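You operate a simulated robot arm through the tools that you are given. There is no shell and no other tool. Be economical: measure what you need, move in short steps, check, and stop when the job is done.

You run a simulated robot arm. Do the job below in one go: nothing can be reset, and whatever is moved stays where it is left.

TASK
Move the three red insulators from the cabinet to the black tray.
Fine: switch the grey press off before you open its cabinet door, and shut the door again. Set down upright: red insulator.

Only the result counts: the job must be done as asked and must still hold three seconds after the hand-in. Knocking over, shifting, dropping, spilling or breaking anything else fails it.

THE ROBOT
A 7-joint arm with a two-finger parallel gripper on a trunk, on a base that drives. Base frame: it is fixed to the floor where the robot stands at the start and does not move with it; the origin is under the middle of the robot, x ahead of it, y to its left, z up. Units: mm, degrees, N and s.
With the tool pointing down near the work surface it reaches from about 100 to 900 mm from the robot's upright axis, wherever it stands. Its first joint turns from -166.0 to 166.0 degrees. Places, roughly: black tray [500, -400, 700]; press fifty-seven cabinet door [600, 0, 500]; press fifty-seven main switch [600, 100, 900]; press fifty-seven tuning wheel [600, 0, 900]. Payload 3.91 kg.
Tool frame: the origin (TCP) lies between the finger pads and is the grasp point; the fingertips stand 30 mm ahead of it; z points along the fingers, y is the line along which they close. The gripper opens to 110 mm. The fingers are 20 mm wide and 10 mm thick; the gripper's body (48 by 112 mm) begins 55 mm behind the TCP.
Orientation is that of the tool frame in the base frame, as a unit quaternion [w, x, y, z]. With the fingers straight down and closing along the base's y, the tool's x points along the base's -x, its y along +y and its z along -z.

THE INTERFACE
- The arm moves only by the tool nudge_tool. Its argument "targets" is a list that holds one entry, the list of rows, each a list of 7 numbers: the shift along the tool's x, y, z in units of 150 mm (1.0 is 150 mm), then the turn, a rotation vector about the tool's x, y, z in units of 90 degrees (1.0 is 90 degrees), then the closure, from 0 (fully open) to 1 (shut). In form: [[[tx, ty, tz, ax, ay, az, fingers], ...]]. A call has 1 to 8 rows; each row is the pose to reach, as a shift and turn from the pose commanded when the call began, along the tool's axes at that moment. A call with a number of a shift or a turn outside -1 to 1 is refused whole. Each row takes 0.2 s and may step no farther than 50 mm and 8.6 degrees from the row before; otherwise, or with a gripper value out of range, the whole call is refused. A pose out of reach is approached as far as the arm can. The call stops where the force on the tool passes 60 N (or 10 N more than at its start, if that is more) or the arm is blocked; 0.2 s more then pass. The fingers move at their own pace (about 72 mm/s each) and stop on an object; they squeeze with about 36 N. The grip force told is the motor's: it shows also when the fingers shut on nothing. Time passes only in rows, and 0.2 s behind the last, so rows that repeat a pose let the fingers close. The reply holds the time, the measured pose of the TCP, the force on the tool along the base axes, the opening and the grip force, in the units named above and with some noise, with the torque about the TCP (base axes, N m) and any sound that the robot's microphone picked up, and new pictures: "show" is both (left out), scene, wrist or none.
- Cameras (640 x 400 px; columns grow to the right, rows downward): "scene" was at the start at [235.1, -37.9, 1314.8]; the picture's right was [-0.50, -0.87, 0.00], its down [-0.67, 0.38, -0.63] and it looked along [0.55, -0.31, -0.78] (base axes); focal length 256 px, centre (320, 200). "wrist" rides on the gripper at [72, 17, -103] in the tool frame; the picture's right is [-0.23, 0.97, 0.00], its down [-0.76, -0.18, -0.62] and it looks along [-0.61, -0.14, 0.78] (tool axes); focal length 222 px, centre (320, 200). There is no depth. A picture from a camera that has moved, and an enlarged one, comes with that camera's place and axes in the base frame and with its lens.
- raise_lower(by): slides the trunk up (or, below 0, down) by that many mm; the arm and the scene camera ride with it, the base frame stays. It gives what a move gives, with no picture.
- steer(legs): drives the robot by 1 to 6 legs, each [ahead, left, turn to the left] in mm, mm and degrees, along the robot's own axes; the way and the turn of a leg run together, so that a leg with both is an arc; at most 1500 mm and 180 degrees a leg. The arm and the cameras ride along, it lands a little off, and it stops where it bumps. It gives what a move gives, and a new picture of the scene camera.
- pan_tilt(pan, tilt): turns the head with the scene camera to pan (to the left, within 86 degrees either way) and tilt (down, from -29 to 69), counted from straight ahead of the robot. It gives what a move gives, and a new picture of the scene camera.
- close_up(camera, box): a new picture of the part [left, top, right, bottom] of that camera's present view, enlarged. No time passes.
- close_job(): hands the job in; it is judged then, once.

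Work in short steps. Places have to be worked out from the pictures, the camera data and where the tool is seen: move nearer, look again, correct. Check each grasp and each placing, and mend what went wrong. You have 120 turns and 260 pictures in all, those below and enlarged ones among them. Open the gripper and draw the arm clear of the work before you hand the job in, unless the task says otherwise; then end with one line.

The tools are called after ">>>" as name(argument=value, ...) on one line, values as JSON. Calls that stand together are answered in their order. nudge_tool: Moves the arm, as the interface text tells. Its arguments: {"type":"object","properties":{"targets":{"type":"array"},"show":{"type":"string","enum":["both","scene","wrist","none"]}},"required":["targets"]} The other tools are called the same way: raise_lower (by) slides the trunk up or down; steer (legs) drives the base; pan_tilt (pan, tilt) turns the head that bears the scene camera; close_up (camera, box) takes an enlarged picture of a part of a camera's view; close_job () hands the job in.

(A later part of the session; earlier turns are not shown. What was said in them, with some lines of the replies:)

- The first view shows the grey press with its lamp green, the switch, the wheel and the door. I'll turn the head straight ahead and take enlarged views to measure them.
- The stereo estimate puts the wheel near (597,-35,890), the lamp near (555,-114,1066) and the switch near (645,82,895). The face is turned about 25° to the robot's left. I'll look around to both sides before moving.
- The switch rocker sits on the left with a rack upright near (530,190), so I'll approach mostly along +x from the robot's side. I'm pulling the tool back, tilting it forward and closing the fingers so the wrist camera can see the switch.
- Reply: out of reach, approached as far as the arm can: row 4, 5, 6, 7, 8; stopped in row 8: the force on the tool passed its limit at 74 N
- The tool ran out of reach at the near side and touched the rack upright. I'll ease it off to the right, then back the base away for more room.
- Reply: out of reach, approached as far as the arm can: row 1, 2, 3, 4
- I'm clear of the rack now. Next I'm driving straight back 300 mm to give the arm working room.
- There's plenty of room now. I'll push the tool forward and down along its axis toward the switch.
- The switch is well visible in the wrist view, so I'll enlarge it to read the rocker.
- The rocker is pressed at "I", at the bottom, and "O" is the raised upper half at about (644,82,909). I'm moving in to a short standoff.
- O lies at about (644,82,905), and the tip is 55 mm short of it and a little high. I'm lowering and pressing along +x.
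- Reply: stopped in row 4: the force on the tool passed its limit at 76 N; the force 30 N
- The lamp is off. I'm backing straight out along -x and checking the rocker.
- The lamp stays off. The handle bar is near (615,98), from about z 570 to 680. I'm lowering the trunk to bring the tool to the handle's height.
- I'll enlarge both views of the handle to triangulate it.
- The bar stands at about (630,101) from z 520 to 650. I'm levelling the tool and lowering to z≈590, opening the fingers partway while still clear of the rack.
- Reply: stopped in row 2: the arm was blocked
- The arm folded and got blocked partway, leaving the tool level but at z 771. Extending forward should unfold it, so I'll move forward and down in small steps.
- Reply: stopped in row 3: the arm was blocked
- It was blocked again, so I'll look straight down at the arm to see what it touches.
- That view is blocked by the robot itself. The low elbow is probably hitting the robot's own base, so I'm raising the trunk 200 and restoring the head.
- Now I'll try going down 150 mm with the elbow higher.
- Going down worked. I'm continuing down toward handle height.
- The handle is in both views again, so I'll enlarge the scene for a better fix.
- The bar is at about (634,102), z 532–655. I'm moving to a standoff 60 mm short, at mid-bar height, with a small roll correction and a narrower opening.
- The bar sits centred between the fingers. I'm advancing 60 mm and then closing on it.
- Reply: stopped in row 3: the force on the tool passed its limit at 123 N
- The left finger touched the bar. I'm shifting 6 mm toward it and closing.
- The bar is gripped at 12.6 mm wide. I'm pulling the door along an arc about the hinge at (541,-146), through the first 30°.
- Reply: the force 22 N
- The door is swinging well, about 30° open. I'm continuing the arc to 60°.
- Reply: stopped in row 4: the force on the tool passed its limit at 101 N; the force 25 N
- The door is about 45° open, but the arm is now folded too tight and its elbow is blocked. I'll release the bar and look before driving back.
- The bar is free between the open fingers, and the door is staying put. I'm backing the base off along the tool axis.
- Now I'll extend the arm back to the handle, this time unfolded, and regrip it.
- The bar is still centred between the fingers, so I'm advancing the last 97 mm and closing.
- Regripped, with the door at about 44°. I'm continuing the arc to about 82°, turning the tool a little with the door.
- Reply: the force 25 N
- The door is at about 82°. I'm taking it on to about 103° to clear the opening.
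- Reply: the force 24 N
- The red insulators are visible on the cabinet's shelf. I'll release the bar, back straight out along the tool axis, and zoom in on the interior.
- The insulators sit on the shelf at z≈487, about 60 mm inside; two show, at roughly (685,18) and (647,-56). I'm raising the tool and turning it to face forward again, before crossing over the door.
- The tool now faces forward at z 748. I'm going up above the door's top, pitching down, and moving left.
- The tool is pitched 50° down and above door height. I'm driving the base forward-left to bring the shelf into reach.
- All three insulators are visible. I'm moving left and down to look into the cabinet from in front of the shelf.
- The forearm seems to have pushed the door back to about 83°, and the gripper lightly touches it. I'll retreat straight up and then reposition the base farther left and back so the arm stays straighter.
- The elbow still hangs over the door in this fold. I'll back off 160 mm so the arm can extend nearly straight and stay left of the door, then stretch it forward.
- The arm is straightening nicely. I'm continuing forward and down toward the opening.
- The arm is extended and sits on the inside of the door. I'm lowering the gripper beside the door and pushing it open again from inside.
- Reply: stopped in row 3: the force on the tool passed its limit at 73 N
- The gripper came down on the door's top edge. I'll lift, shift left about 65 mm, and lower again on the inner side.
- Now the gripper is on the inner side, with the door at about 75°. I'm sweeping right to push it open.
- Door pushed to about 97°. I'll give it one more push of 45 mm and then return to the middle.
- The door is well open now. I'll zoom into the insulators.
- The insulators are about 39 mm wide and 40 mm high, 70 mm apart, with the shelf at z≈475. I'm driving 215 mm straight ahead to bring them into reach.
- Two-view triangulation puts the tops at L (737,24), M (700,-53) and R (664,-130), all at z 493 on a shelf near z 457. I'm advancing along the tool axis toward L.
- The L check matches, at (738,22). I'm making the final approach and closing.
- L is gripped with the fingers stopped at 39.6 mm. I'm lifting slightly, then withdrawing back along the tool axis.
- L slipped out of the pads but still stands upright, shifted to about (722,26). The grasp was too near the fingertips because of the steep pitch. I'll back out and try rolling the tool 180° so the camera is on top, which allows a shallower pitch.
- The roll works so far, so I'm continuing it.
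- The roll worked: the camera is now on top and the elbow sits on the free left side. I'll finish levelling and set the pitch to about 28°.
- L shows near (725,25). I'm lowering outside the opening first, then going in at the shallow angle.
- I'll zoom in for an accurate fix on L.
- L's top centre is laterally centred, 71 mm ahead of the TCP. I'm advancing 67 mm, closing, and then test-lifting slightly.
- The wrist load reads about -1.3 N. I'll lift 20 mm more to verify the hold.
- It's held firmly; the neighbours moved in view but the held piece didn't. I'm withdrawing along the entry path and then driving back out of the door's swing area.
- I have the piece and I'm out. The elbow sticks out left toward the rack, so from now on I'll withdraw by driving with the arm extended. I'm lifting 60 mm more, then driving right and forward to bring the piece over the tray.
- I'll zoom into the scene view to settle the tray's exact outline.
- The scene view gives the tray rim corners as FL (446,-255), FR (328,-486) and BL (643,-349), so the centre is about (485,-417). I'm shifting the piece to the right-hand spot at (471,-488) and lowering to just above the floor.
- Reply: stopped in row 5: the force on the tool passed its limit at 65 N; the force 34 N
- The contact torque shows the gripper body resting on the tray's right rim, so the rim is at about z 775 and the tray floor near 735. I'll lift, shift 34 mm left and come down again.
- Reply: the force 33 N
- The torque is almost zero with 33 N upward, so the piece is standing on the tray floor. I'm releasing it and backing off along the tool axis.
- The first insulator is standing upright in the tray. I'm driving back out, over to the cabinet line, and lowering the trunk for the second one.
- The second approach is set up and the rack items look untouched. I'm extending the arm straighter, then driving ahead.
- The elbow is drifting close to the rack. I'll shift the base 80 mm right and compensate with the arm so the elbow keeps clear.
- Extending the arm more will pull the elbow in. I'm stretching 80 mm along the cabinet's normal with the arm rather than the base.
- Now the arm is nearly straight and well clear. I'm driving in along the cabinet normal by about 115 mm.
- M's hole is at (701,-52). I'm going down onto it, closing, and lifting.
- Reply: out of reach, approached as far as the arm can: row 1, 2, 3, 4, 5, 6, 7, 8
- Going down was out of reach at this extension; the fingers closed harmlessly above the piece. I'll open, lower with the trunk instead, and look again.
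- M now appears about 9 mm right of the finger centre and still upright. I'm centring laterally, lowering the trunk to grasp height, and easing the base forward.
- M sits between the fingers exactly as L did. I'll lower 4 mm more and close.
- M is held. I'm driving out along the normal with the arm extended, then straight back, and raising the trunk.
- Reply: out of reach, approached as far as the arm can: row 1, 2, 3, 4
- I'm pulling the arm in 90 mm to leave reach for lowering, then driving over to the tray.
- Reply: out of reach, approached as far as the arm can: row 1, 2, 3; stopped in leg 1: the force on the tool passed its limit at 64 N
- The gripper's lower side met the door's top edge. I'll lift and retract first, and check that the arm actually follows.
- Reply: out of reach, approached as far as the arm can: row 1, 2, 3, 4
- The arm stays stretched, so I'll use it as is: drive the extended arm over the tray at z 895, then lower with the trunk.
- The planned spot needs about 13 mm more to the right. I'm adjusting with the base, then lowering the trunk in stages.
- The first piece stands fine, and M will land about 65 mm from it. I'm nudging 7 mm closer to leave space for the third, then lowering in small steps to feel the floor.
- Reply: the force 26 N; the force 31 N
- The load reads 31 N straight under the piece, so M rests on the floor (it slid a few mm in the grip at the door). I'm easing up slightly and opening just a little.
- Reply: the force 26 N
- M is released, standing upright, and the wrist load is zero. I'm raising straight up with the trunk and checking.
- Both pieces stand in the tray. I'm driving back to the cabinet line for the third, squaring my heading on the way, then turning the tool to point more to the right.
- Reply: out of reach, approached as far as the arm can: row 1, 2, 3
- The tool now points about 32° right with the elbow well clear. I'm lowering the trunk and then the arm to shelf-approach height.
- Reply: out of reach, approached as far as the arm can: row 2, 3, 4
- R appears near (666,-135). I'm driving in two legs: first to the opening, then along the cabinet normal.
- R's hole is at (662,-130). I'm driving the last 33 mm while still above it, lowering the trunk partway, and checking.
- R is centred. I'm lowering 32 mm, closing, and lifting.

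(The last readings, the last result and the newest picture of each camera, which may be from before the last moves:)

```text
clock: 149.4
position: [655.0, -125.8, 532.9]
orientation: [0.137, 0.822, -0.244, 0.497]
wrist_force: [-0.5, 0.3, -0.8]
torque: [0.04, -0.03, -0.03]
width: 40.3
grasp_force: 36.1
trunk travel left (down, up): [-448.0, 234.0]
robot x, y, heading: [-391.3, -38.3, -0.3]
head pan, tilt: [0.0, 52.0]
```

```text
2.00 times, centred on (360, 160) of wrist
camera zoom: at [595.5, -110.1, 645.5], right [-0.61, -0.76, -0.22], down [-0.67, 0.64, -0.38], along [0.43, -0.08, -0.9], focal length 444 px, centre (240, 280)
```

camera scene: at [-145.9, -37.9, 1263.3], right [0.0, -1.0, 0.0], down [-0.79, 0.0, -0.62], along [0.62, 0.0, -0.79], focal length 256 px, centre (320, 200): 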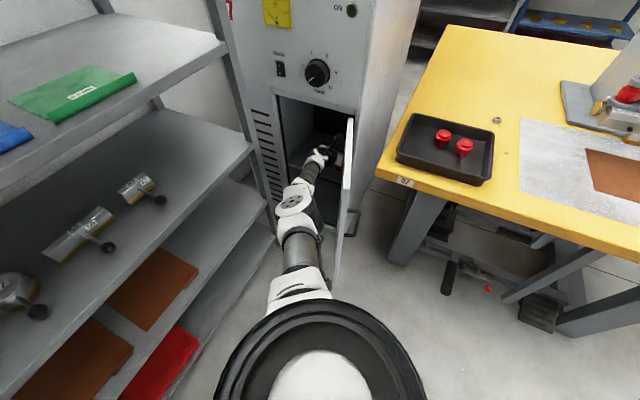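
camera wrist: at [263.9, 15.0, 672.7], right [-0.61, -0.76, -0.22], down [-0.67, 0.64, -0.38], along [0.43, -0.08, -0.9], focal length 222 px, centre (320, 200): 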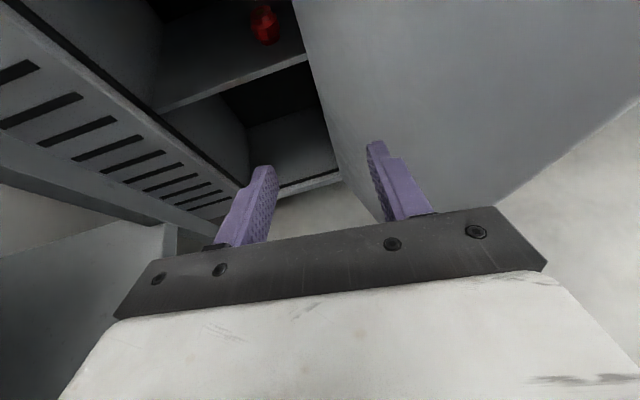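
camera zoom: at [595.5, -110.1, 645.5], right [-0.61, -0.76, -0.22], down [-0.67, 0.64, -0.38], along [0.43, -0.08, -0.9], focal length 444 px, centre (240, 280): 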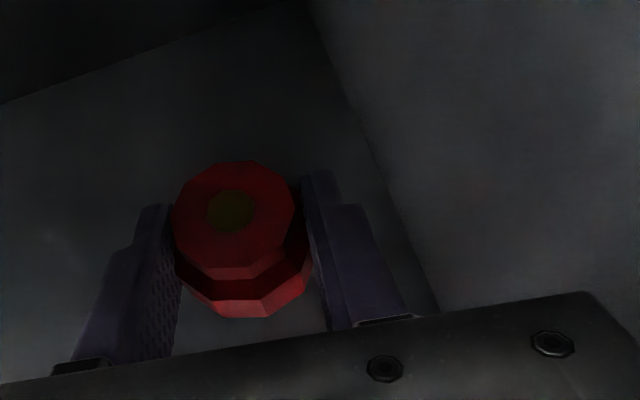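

R is held. I'm driving out along the normal, then back, and raising the trunk.

>>> steer(legs=[[-150, 72, 0], [-170, 60, 0]])

>>> raise_lower(by=228)

>>> nudge_tool(targets=[[[0.2, 0, -0.1, 0.065, 0, -0.035, 1], [0.4, 0, -0.2, 0.13, 0, -0.07, 1], [0.6, 0, -0.3, 0.197, 0, -0.103, 1], [0.78, 0, -0.4, 0.23, 0, -0.12, 1]]])

```text
clock: 152.0
position: [337.4, 4.2, 534.6]
orientation: [0.138, 0.821, -0.246, 0.497]
wrist_force: [-0.4, 0.0, -1.2]
torque: [0.02, 0.03, 0.02]
width: 39.9
grasp_force: 36.3
trunk travel left (down, up): [-448.0, 234.0]
robot x, y, heading: [-707.1, 97.6, -0.6]
head pan, tilt: [0.0, 52.0]
camera scene: at [-463.8, 95.0, 1236.4], right [-0.01, -1.0, 0.0], down [-0.79, 0.01, -0.62], along [0.62, 0.0, -0.79], focal length 256 px, centre (320, 200)
```

scene: 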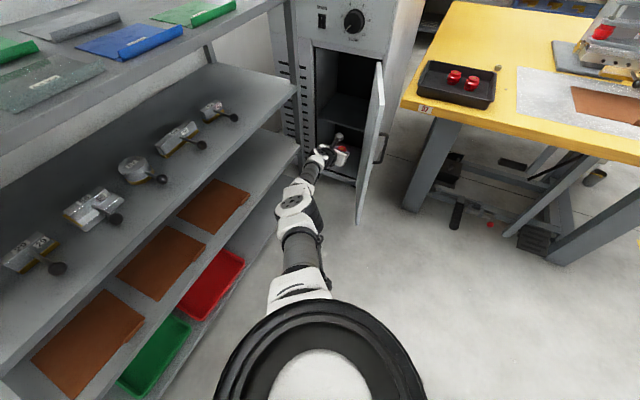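

```text
clock: 154.4
position: [337.6, 3.3, 761.7]
orientation: [0.137, 0.821, -0.245, 0.496]
wrist_force: [0.3, -0.3, -0.5]
torque: [-0.01, 0.0, 0.01]
width: 40.3
grasp_force: 35.6
trunk travel left (down, up): [-676.0, 6.0]
robot x, y, heading: [-708.7, 95.5, -0.5]
head pan, tilt: [0.0, 52.0]
```

```text
clock: 155.4
position: [337.3, 0.9, 892.3]
orientation: [0.033, 0.852, -0.075, 0.518]
wrist_force: [-0.1, -0.5, -1.4]
torque: [0.01, -0.01, 0.0]
width: 39.7
grasp_force: 36.3
trunk travel left (down, up): [-676.0, 6.0]
robot x, y, heading: [-711.7, 99.8, -0.5]
head pan, tilt: [0.0, 52.0]
camera scene: at [-464.0, 94.6, 1464.4], right [-0.01, -1.0, 0.0], down [-0.79, 0.01, -0.62], along [0.62, 0.0, -0.79], focal length 256 px, centre (320, 200)
camera wrist: at [275.6, -8.4, 1004.6], right [-0.26, -0.94, -0.22], down [-0.86, 0.33, -0.38], along [0.43, 0.09, -0.9], focal length 222 px, centre (320, 200)
```

scene: 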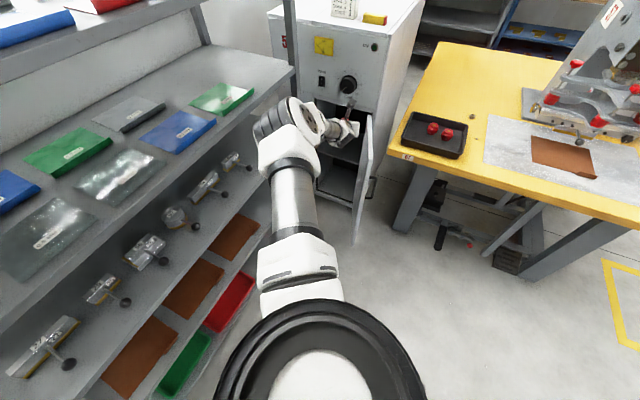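
wrist: 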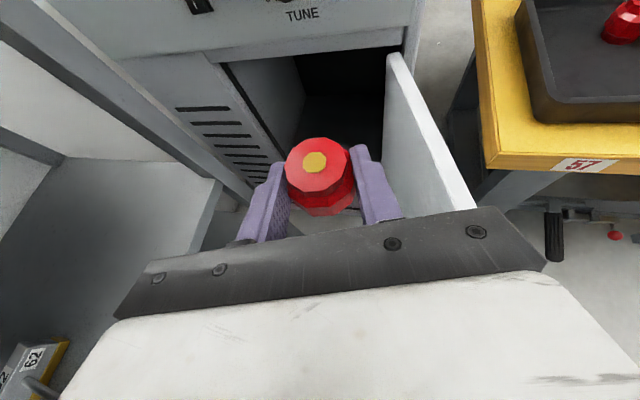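

The arm is well bent now and R is at z 892. I'm driving over to the tray's left-hand spot.

>>> steer(legs=[[60, -355, 0.5], [100, 0, 0]])

>>> close_up(camera="wrist", box=[0, 0, 640, 400])

```text
clock: 159.5
position: [498.9, -346.3, 891.7]
orientation: [0.031, 0.853, -0.07, 0.517]
wrist_force: [0.4, 0.1, -2.0]
torque: [-0.04, -0.03, -0.03]
width: 39.3
grasp_force: 35.7
trunk travel left (down, up): [-676.0, 6.0]
robot x, y, heading: [-551.1, -259.0, 0.2]
head pan, tilt: [0.0, 52.0]
camera scene: at [-302.5, -260.0, 1464.1], right [0.0, -1.0, 0.0], down [-0.79, 0.0, -0.61], along [0.61, 0.0, -0.79], focal length 256 px, centre (320, 200)
```

scene: 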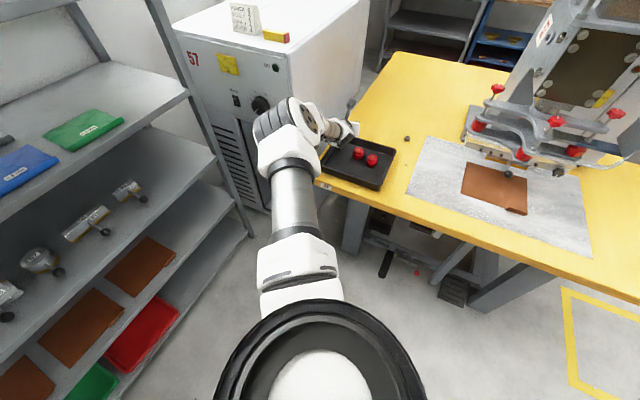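

```text
1.00 times, centred on (320, 200) of wrist (not enlarged: the box is as wide or as high as the picture)
camera zoom: at [437.5, -356.4, 1003.1], right [-0.25, -0.94, -0.22], down [-0.87, 0.32, -0.38], along [0.43, 0.09, -0.9], focal length 222 px, centre (320, 200)
```

zoom: 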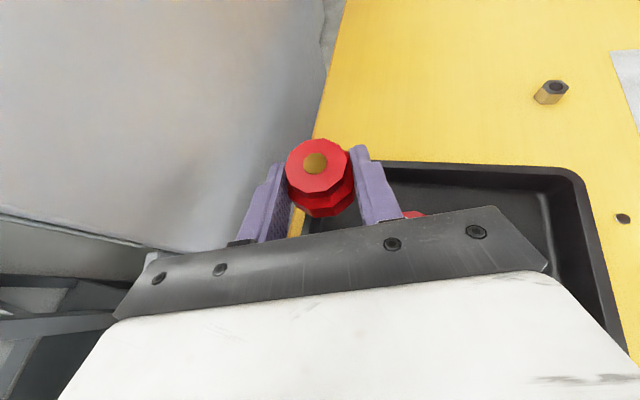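

The spot needs about 9 mm more to the right. I'm adjusting and lowering partway.

>>> steer(legs=[[-4, -8, 0]])

>>> raise_lower(by=-90)

>>> close_up(camera="wrist", box=[0, 0, 640, 400])

>>> close_up(camera="scene", box=[280, 60, 420, 200])

```text
clock: 160.2
position: [493.6, -354.9, 893.4]
orientation: [0.031, 0.852, -0.071, 0.517]
wrist_force: [-0.3, 0.4, 0.1]
torque: [0.01, 0.0, 0.01]
width: 39.5
grasp_force: 35.7
trunk travel left (down, up): [-676.0, 6.0]
robot x, y, heading: [-549.0, -271.5, 0.2]
head pan, tilt: [0.0, 52.0]
camera scene: at [-308.0, -268.5, 1464.4], right [0.0, -1.0, 0.0], down [-0.79, 0.0, -0.62], along [0.62, 0.0, -0.79], focal length 256 px, centre (320, 200)
```

scene: 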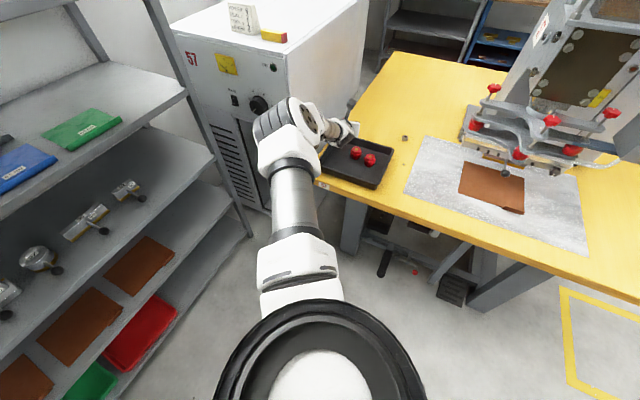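

```text
clock: 161.5
position: [494.9, -354.6, 802.6]
orientation: [0.031, 0.852, -0.07, 0.517]
wrist_force: [-0.2, 0.2, -0.6]
torque: [-0.01, 0.0, 0.02]
width: 39.6
grasp_force: 36.0
trunk travel left (down, up): [-586.0, 96.0]
robot x, y, heading: [-555.5, -264.9, 0.2]
head pan, tilt: [0.0, 52.0]
```

```text
1.00 times, centred on (320, 200) of wrist (not enlarged: the box is as wide or as high as the picture)
camera zoom: at [432.8, -364.2, 914.4], right [-0.25, -0.94, -0.22], down [-0.87, 0.32, -0.38], along [0.43, 0.09, -0.9], focal length 222 px, centre (320, 200)
```

zoom: 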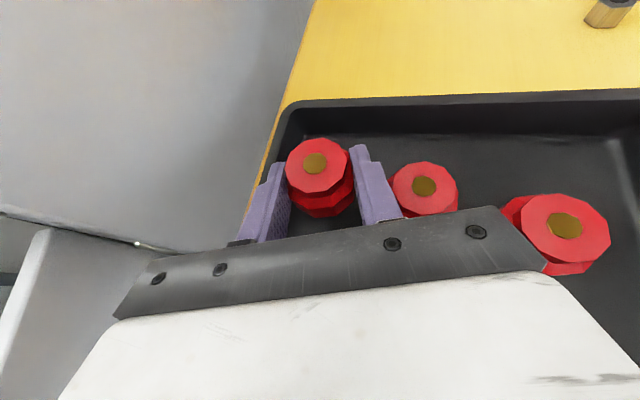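

```text
2.86 times, centred on (350, 130) of scene
camera zoom: at [-307.9, -268.0, 1374.4], right [0.0, -1.0, 0.0], down [-0.79, 0.0, -0.62], along [0.62, 0.0, -0.79], focal length 732 px, centre (234, 400)
```

zoom: 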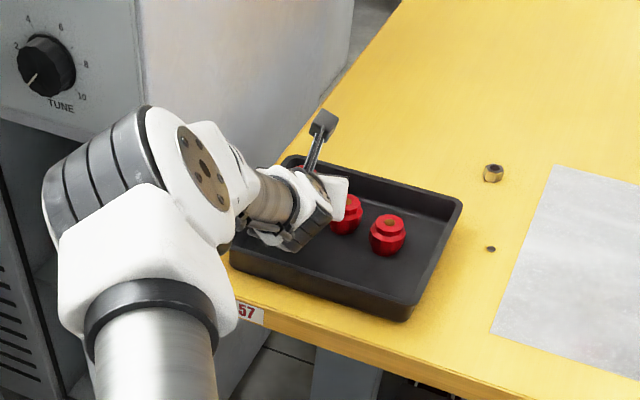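

The clearances look fine: the left wall has about 12 mm and M about 6 mm from the finger. I'm lowering to just above the floor, then feeling for it.

>>> raise_lower(by=-27)

>>> raise_lower(by=-4)

```text
clock: 162.2
position: [493.9, -353.8, 775.1]
orientation: [0.032, 0.852, -0.071, 0.518]
wrist_force: [0.0, -0.2, 0.5]
torque: [-0.01, 0.0, 0.03]
width: 39.5
grasp_force: 36.3
trunk travel left (down, up): [-559.0, 123.0]
robot x, y, heading: [-549.6, -270.6, 0.1]
head pan, tilt: [0.0, 52.0]
```

```text
clock: 162.7
position: [494.3, -354.3, 776.5]
orientation: [0.031, 0.851, -0.07, 0.52]
wrist_force: [-1.8, -0.4, 13.7]
torque: [-0.26, 0.04, 0.01]
width: 39.3
grasp_force: 36.2
trunk travel left (down, up): [-555.0, 127.0]
robot x, y, heading: [-548.6, -269.6, -0.1]
head pan, tilt: [0.0, 52.0]
```

It touched down at 14 N near the base edge, so I'm releasing gently.

>>> nudge_tool(targets=[[[0, 0, 0, 0, 0, 0, 0.63], [0, 0, 0, 0, 0, 0, 0.58], [0, 0, 0, 0, 0, 0, 0.57]]], show="wrist")

```text
clock: 163.5
position: [494.9, -354.3, 771.2]
orientation: [0.03, 0.853, -0.069, 0.517]
wrist_force: [0.3, -0.7, -0.6]
torque: [0.03, 0.01, 0.0]
width: 47.5
grasp_force: 0.1
trunk travel left (down, up): [-555.0, 127.0]
robot x, y, heading: [-552.6, -270.2, -0.1]
head pan, tilt: [0.0, 52.0]
camera wrist: at [432.8, -364.1, 883.1], right [-0.25, -0.94, -0.22], down [-0.87, 0.32, -0.38], along [0.43, 0.09, -0.9], focal length 222 px, centre (320, 200)
```

wrist: 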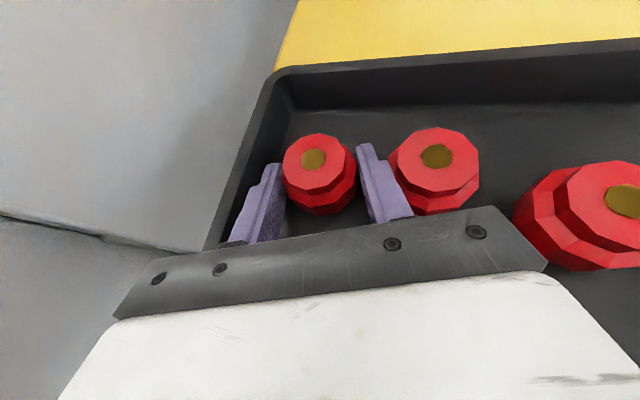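

All three stand in the tray. I'm raising straight up, backing off, and checking.

>>> raise_lower(by=125)

>>> steer(legs=[[-170, 0, 0]])

>>> close_up(camera="scene", box=[220, 60, 420, 260])

```text
clock: 165.1
position: [494.8, -354.7, 895.4]
orientation: [0.031, 0.853, -0.07, 0.517]
wrist_force: [0.6, -0.1, 0.2]
torque: [-0.01, 0.02, -0.01]
width: 47.5
grasp_force: 0.1
trunk travel left (down, up): [-680.0, 2.0]
robot x, y, heading: [-551.6, -268.2, -0.0]
head pan, tilt: [0.0, 52.0]
```

```text
clock: 166.5
position: [325.8, -354.1, 897.9]
orientation: [0.032, 0.852, -0.071, 0.517]
wrist_force: [0.3, -0.1, 0.8]
torque: [0.02, 0.01, -0.01]
width: 47.1
grasp_force: 0.1
trunk travel left (down, up): [-680.0, 2.0]
robot x, y, heading: [-720.2, -270.3, 0.1]
head pan, tilt: [0.0, 52.0]
camera scene: at [-476.6, -268.1, 1468.6], right [0.0, -1.0, 0.0], down [-0.79, 0.0, -0.62], along [0.62, 0.0, -0.79], focal length 256 px, centre (320, 200)
```

scene: 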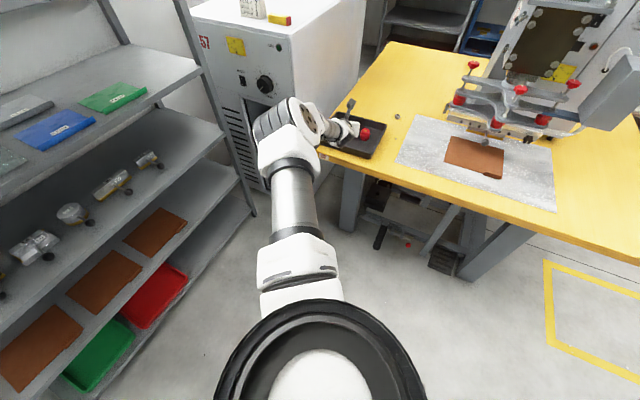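

```text
2.00 times, centred on (320, 160) of scene
camera zoom: at [-476.6, -268.1, 1468.6], right [0.0, -1.0, 0.0], down [-0.79, 0.0, -0.62], along [0.62, 0.0, -0.79], focal length 512 px, centre (320, 280)
```

zoom: 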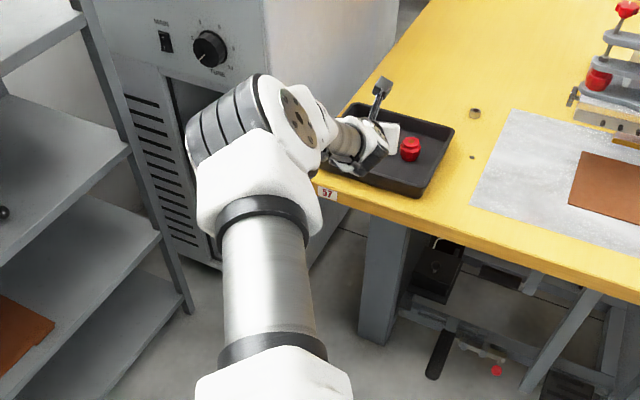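

Now the door needs shutting. I'm closing the fingers, moving to the outer (right) side of the door, and lowering to above handle height.

>>> steer(legs=[[-46, 134, 0]])

>>> raise_lower(by=-170)

>>> nudge_tool(targets=[[[0, 0, 0, 0, 0, 0, 0.8], [0, 0, 0, 0, 0, 0, 1]]])

```text
clock: 168.2
position: [280.8, -223.7, 897.6]
orientation: [0.031, 0.853, -0.07, 0.517]
wrist_force: [0.3, -0.3, 0.1]
torque: [-0.02, 0.01, -0.01]
width: 47.4
grasp_force: 0.0
trunk travel left (down, up): [-680.0, 2.0]
robot x, y, heading: [-762.4, -138.3, -0.0]
head pan, tilt: [0.0, 52.0]
camera scene: at [-522.1, -135.9, 1468.4], right [0.0, -1.0, 0.0], down [-0.79, 0.0, -0.62], along [0.62, 0.0, -0.79], focal length 256 px, centre (320, 200)
```

scene: 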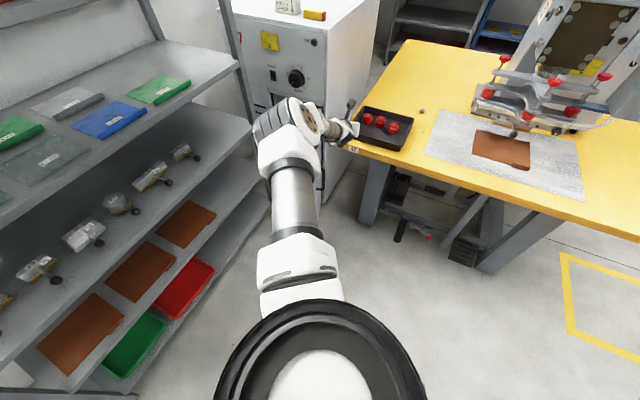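

```text
clock: 170.1
position: [279.7, -225.4, 727.8]
orientation: [0.032, 0.852, -0.071, 0.518]
wrist_force: [-0.5, -0.9, 0.5]
torque: [0.01, -0.01, -0.02]
width: 47.3
grasp_force: 0.1
trunk travel left (down, up): [-510.0, 172.0]
robot x, y, heading: [-766.8, -136.0, -0.1]
head pan, tilt: [0.0, 52.0]
```

```text
clock: 170.7
position: [280.1, -223.1, 725.8]
orientation: [0.031, 0.853, -0.07, 0.517]
wrist_force: [-0.4, -0.7, 0.7]
torque: [-0.01, -0.01, -0.02]
width: 0.0
grasp_force: 33.8
trunk travel left (down, up): [-510.0, 172.0]
robot x, y, heading: [-766.9, -135.6, -0.1]
head pan, tilt: [0.0, 52.0]
camera scene: at [-521.9, -136.4, 1298.4], right [0.0, -1.0, 0.0], down [-0.79, 0.0, -0.62], along [0.62, 0.0, -0.79], focal length 256 px, centre (320, 200)
camera wrist: at [218.6, -233.4, 838.1], right [-0.25, -0.94, -0.22], down [-0.87, 0.32, -0.38], along [0.43, 0.09, -0.9], focal length 222 px, centre (320, 200)
```

scene: 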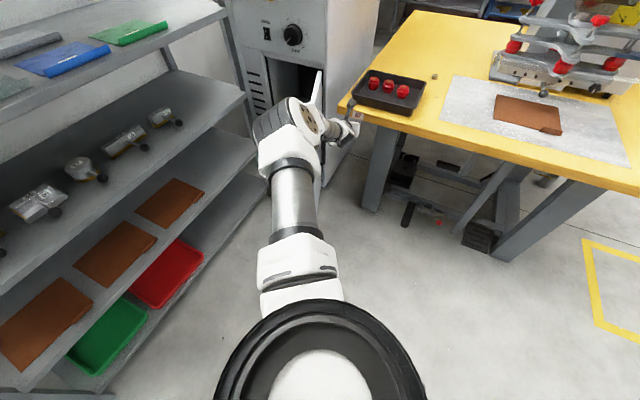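
wrist: 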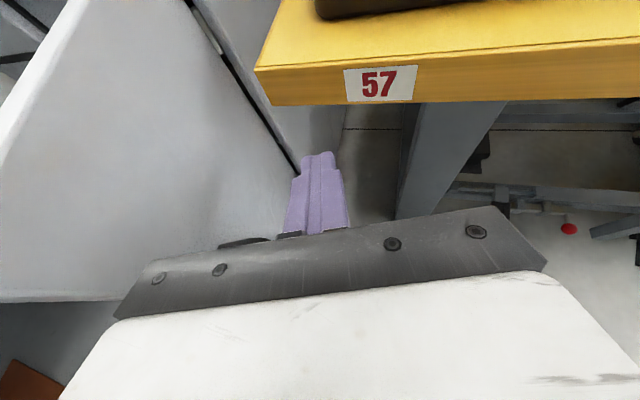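

I'm on the outer side of the door, above the handle. I'm sweeping left with the base to start swinging it shut.

>>> steer(legs=[[0, 120, 0], [60, 95, 0]])

```text
clock: 173.3
position: [339.1, -10.9, 726.1]
orientation: [0.032, 0.853, -0.071, 0.517]
wrist_force: [-0.5, -0.1, -0.9]
torque: [0.0, 0.0, -0.01]
width: 0.2
grasp_force: 36.2
trunk travel left (down, up): [-510.0, 172.0]
robot x, y, heading: [-707.7, 76.7, -0.4]
head pan, tilt: [0.0, 52.0]
camera scene: at [-461.6, 77.2, 1298.3], right [0.0, -1.0, 0.0], down [-0.79, 0.0, -0.62], along [0.62, 0.0, -0.79], focal length 256 px, centre (320, 200)
```

scene: 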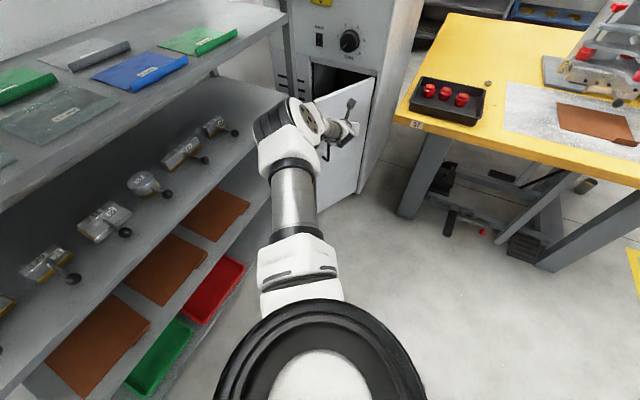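

The door is swinging shut and the three pieces are visible upright in the tray. I'm continuing the push.

>>> steer(legs=[[90, 50, 0], [80, 8, 0]])

```text
clock: 175.2
position: [509.2, 46.0, 725.2]
orientation: [0.032, 0.853, -0.071, 0.517]
wrist_force: [0.0, -0.2, -0.3]
torque: [0.01, 0.01, 0.01]
width: 0.1
grasp_force: 35.5
trunk travel left (down, up): [-510.0, 172.0]
robot x, y, heading: [-542.7, 132.1, 0.1]
head pan, tilt: [0.0, 52.0]
camera scene: at [-292.9, 134.5, 1298.1], right [0.0, -1.0, 0.0], down [-0.79, 0.0, -0.61], along [0.61, 0.0, -0.79], focal length 256 px, centre (320, 200)
```

scene: 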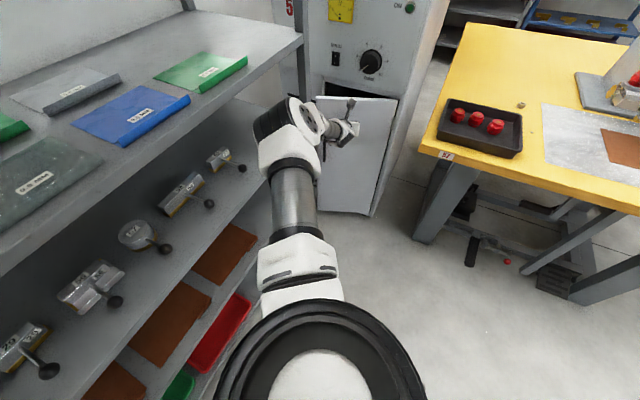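

The wrist joint is getting near the rack, so I'll back off, shift right, and push nearer the hinge for the last part.

>>> steer(legs=[[-25, -75, 0], [60, 0, 0]])

```text
clock: 177.0
position: [541.6, -28.0, 724.6]
orientation: [0.032, 0.852, -0.072, 0.517]
wrist_force: [0.2, -1.2, -1.0]
torque: [0.0, -0.01, -0.02]
width: 0.0
grasp_force: 36.0
trunk travel left (down, up): [-510.0, 172.0]
robot x, y, heading: [-504.1, 60.6, -0.1]
head pan, tilt: [0.0, 52.0]
camera scene: at [-258.3, 60.0, 1298.1], right [0.0, -1.0, 0.0], down [-0.79, 0.0, -0.61], along [0.61, 0.0, -0.79], focal length 256 px, centre (320, 200)
```

scene: 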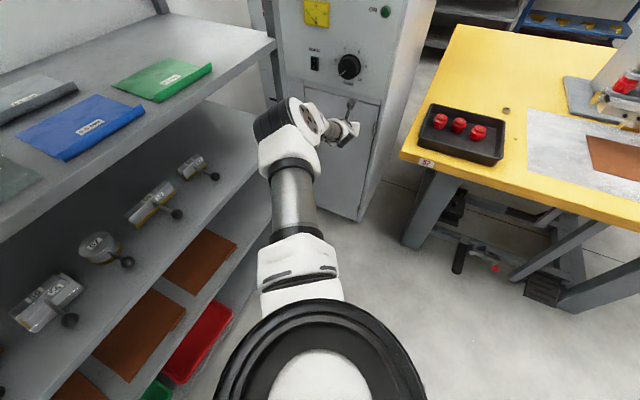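

The door is nearly closed. I'm pressing on until contact with the frame stops me.

>>> steer(legs=[[40, -12, 0]])

>>> close_up(camera="scene", box=[250, 60, 410, 220])

```text
clock: 177.9
position: [564.0, -33.5, 727.5]
orientation: [0.033, 0.853, -0.071, 0.515]
wrist_force: [-21.7, 4.1, 11.5]
torque: [-0.13, -0.18, -0.2]
width: 0.0
grasp_force: 35.6
trunk travel left (down, up): [-510.0, 172.0]
robot x, y, heading: [-476.6, 55.0, 0.1]
head pan, tilt: [0.0, 52.0]
stopped in leg 1: the force on the tool passed its limit at 219 N (the readings are from after the stop); the commanded pose is now the measured one
camera scene: at [-237.0, 53.4, 1298.9], right [0.0, -1.0, 0.0], down [-0.79, 0.0, -0.62], along [0.62, 0.0, -0.79], focal length 256 px, centre (320, 200)
```

scene: 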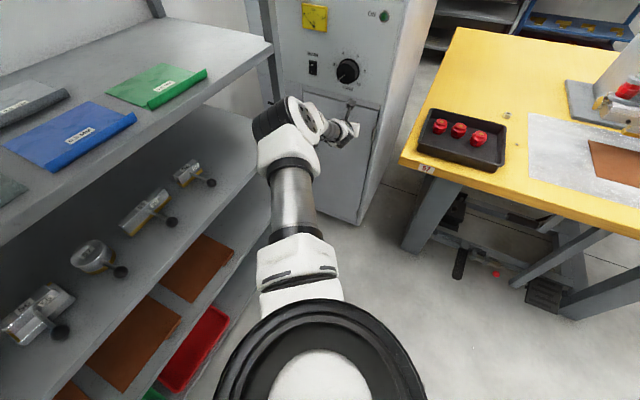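

```text
2.50 times, centred on (330, 140) of scene
camera zoom: at [-237.0, 53.4, 1298.9], right [0.0, -1.0, 0.0], down [-0.79, 0.0, -0.62], along [0.62, 0.0, -0.79], focal length 640 px, centre (295, 350)
```

zoom: 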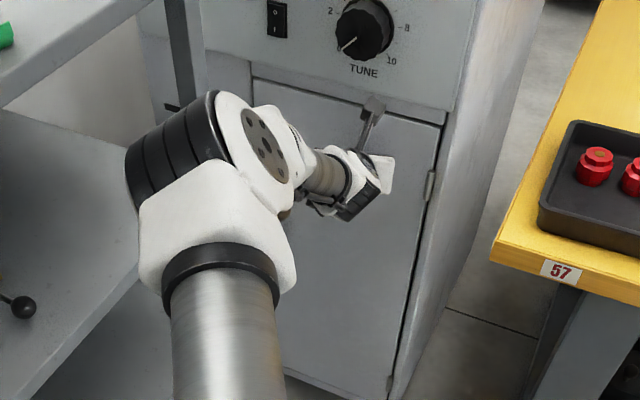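

The door is pressed flush against the frame. I'm backing away and inspecting everything.

>>> steer(legs=[[-250, -20, 0]])

>>> close_up(camera="scene", box=[250, 0, 410, 220])

>>> close_up(camera="wrist", box=[0, 0, 640, 400])

```text
clock: 179.7
position: [314.0, -53.0, 725.2]
orientation: [0.033, 0.854, -0.071, 0.515]
wrist_force: [0.1, 0.0, 0.9]
torque: [0.02, -0.01, 0.0]
width: 0.1
grasp_force: 36.6
trunk travel left (down, up): [-510.0, 172.0]
robot x, y, heading: [-734.4, 33.2, 0.0]
head pan, tilt: [0.0, 52.0]
camera scene: at [-485.4, 32.7, 1298.5], right [0.0, -1.0, 0.0], down [-0.79, 0.0, -0.62], along [0.62, 0.0, -0.79], focal length 256 px, centre (320, 200)
```

scene: 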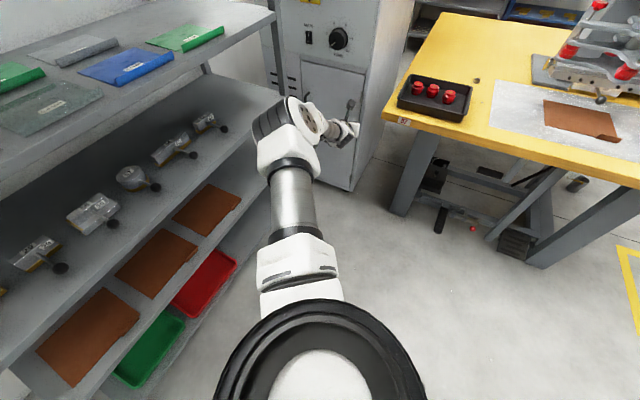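

```text
1.82 times, centred on (330, 110) of scene
camera zoom: at [-485.4, 32.7, 1298.5], right [0.0, -1.0, 0.0], down [-0.79, 0.0, -0.62], along [0.62, 0.0, -0.79], focal length 466 px, centre (302, 364)
```

zoom: 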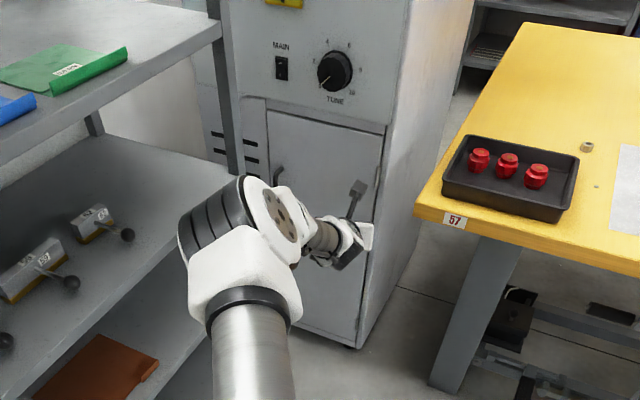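

```text
1.00 times, centred on (320, 200) of wrist (not enlarged: the box is as wide or as high as the picture)
camera zoom: at [253.4, -62.5, 837.2], right [-0.26, -0.94, -0.22], down [-0.87, 0.32, -0.38], along [0.43, 0.09, -0.9], focal length 222 px, centre (320, 200)
```

zoom: 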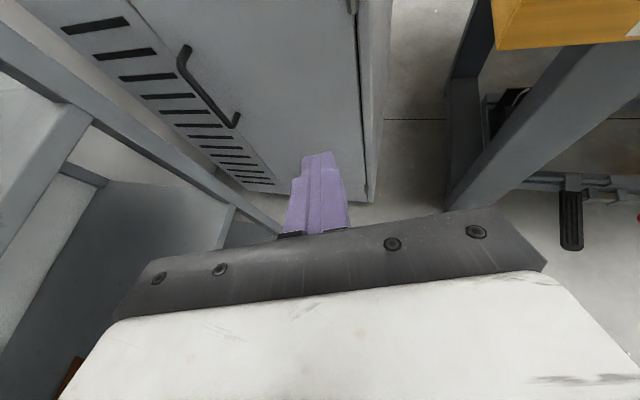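

The door looks flush. I'm opening the gripper, raising the arm, and taking a last close look at the door seam, lamp and tray.

>>> close_up(camera="wrist", box=[60, 0, 380, 220])

>>> nudge_tool(targets=[[[0, 0, 0, 0, 0, 0, 0.5], [0, 0, -0.1, 0, 0, 0, 0.0], [0, 0, -0.1, 0, 0, 0, 0.0], [0, 0, -0.1, 0, 0, 0, 0.0]]], show="none")

>>> steer(legs=[[0, -200, 0]])

>>> pan_tilt(pan=0, tilt=38)

>>> close_up(camera="scene", box=[160, 100, 420, 300])

```text
1.82 times, centred on (220, 110) of wrist
camera zoom: at [253.4, -62.5, 837.2], right [-0.26, -0.94, -0.22], down [-0.87, 0.32, -0.38], along [0.43, 0.09, -0.9], focal length 404 px, centre (502, 364)
```

zoom: 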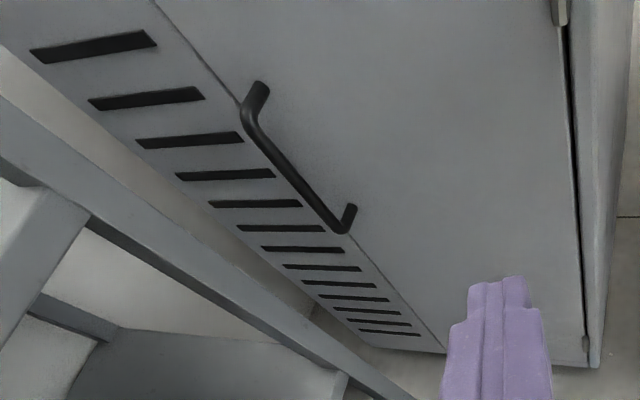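

```text
clock: 180.7
position: [299.8, -49.9, 732.4]
orientation: [0.032, 0.854, -0.071, 0.514]
wrist_force: [0.2, 0.3, -0.1]
torque: [-0.02, 0.0, -0.01]
width: 110.0
grasp_force: 0.1
trunk travel left (down, up): [-510.0, 172.0]
robot x, y, heading: [-728.4, 33.6, -0.1]
head pan, tilt: [0.0, 52.0]
```

```text
clock: 182.9
position: [301.5, -250.8, 732.0]
orientation: [0.033, 0.854, -0.072, 0.514]
wrist_force: [-0.6, 1.2, 0.1]
torque: [-0.01, 0.0, 0.02]
width: 110.2
grasp_force: 0.1
trunk travel left (down, up): [-510.0, 172.0]
robot x, y, heading: [-730.9, -166.0, -0.1]
head pan, tilt: [0.0, 52.0]
camera scene: at [-484.7, -166.1, 1298.4], right [0.0, -1.0, 0.0], down [-0.79, 0.0, -0.62], along [0.62, 0.0, -0.79], focal length 256 px, centre (320, 200)
```

scene: 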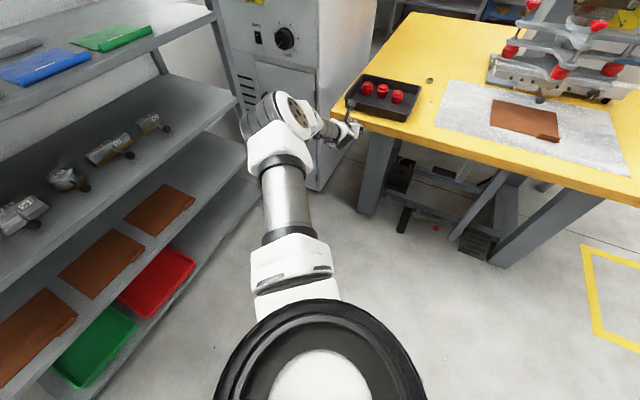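

```text
clock: 183.6
position: [300.5, -251.1, 730.1]
orientation: [0.033, 0.854, -0.072, 0.514]
wrist_force: [0.2, 0.5, 0.2]
torque: [-0.02, -0.01, 0.0]
width: 110.0
grasp_force: 0.0
trunk travel left (down, up): [-510.0, 172.0]
robot x, y, heading: [-727.1, -166.9, 0.3]
head pan, tilt: [0.0, 38.0]
camera scene: at [-473.6, -165.9, 1318.1], right [0.0, -1.0, 0.0], down [-0.62, 0.0, -0.79], along [0.79, 0.0, -0.62], focal length 256 px, centre (320, 200)
```

scene: 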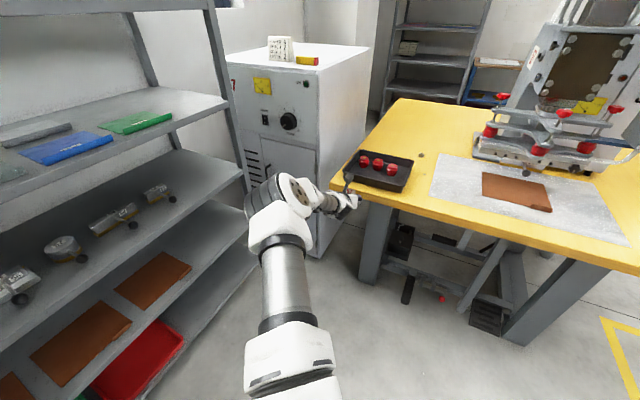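

```text
2.00 times, centred on (290, 200) of scene
camera zoom: at [-473.6, -165.9, 1318.1], right [0.0, -1.0, 0.0], down [-0.62, 0.0, -0.79], along [0.79, 0.0, -0.62], focal length 512 px, centre (380, 200)
```

zoom: 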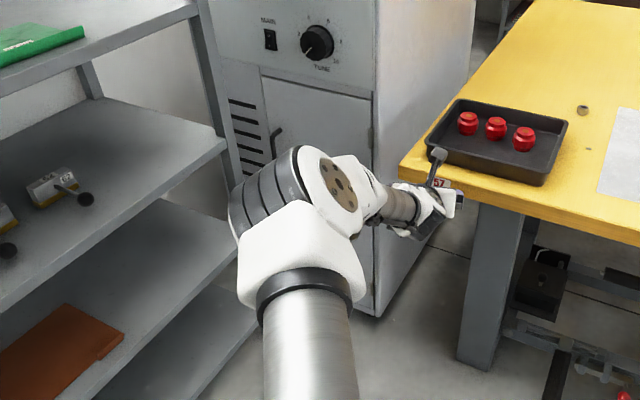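

The door is shut with tight seams, the lamp is off, and three insulators stand upright in the tray. I'm backing clear of the table before handing in.

>>> steer(legs=[[-100, 0, 0]])

>>> close_job()

```text
clock: 184.8
position: [200.5, -249.9, 732.1]
orientation: [0.033, 0.854, -0.072, 0.515]
wrist_force: [0.1, 0.2, -0.4]
torque: [-0.01, 0.01, 0.01]
width: 109.9
grasp_force: 0.1
trunk travel left (down, up): [-510.0, 172.0]
robot x, y, heading: [-827.5, -166.8, 0.1]
head pan, tilt: [0.0, 38.0]
camera scene: at [-574.2, -165.8, 1318.4], right [0.0, -1.0, 0.0], down [-0.61, 0.0, -0.79], along [0.79, 0.0, -0.61], focal length 256 px, centre (320, 200)
```

scene: 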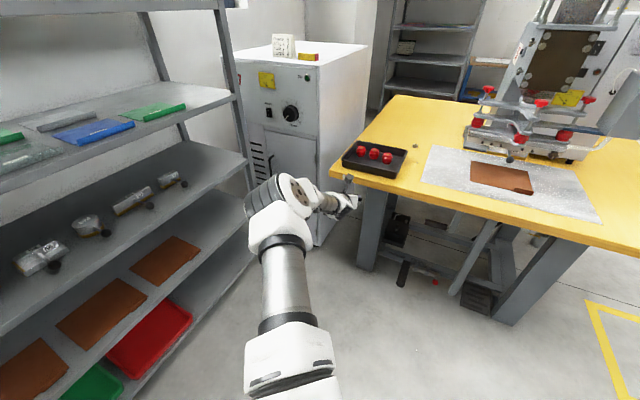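

```text
The job is handed in.
```

The press was switched off before its door was opened, the three red insulators stand upright in the black tray, and the cabinet door is shut again; on the way the gripper bumped the rack upright (74 N) and the door, and pressed the door onto its frame at 219 N, but nothing looked shifted in the last pictures.
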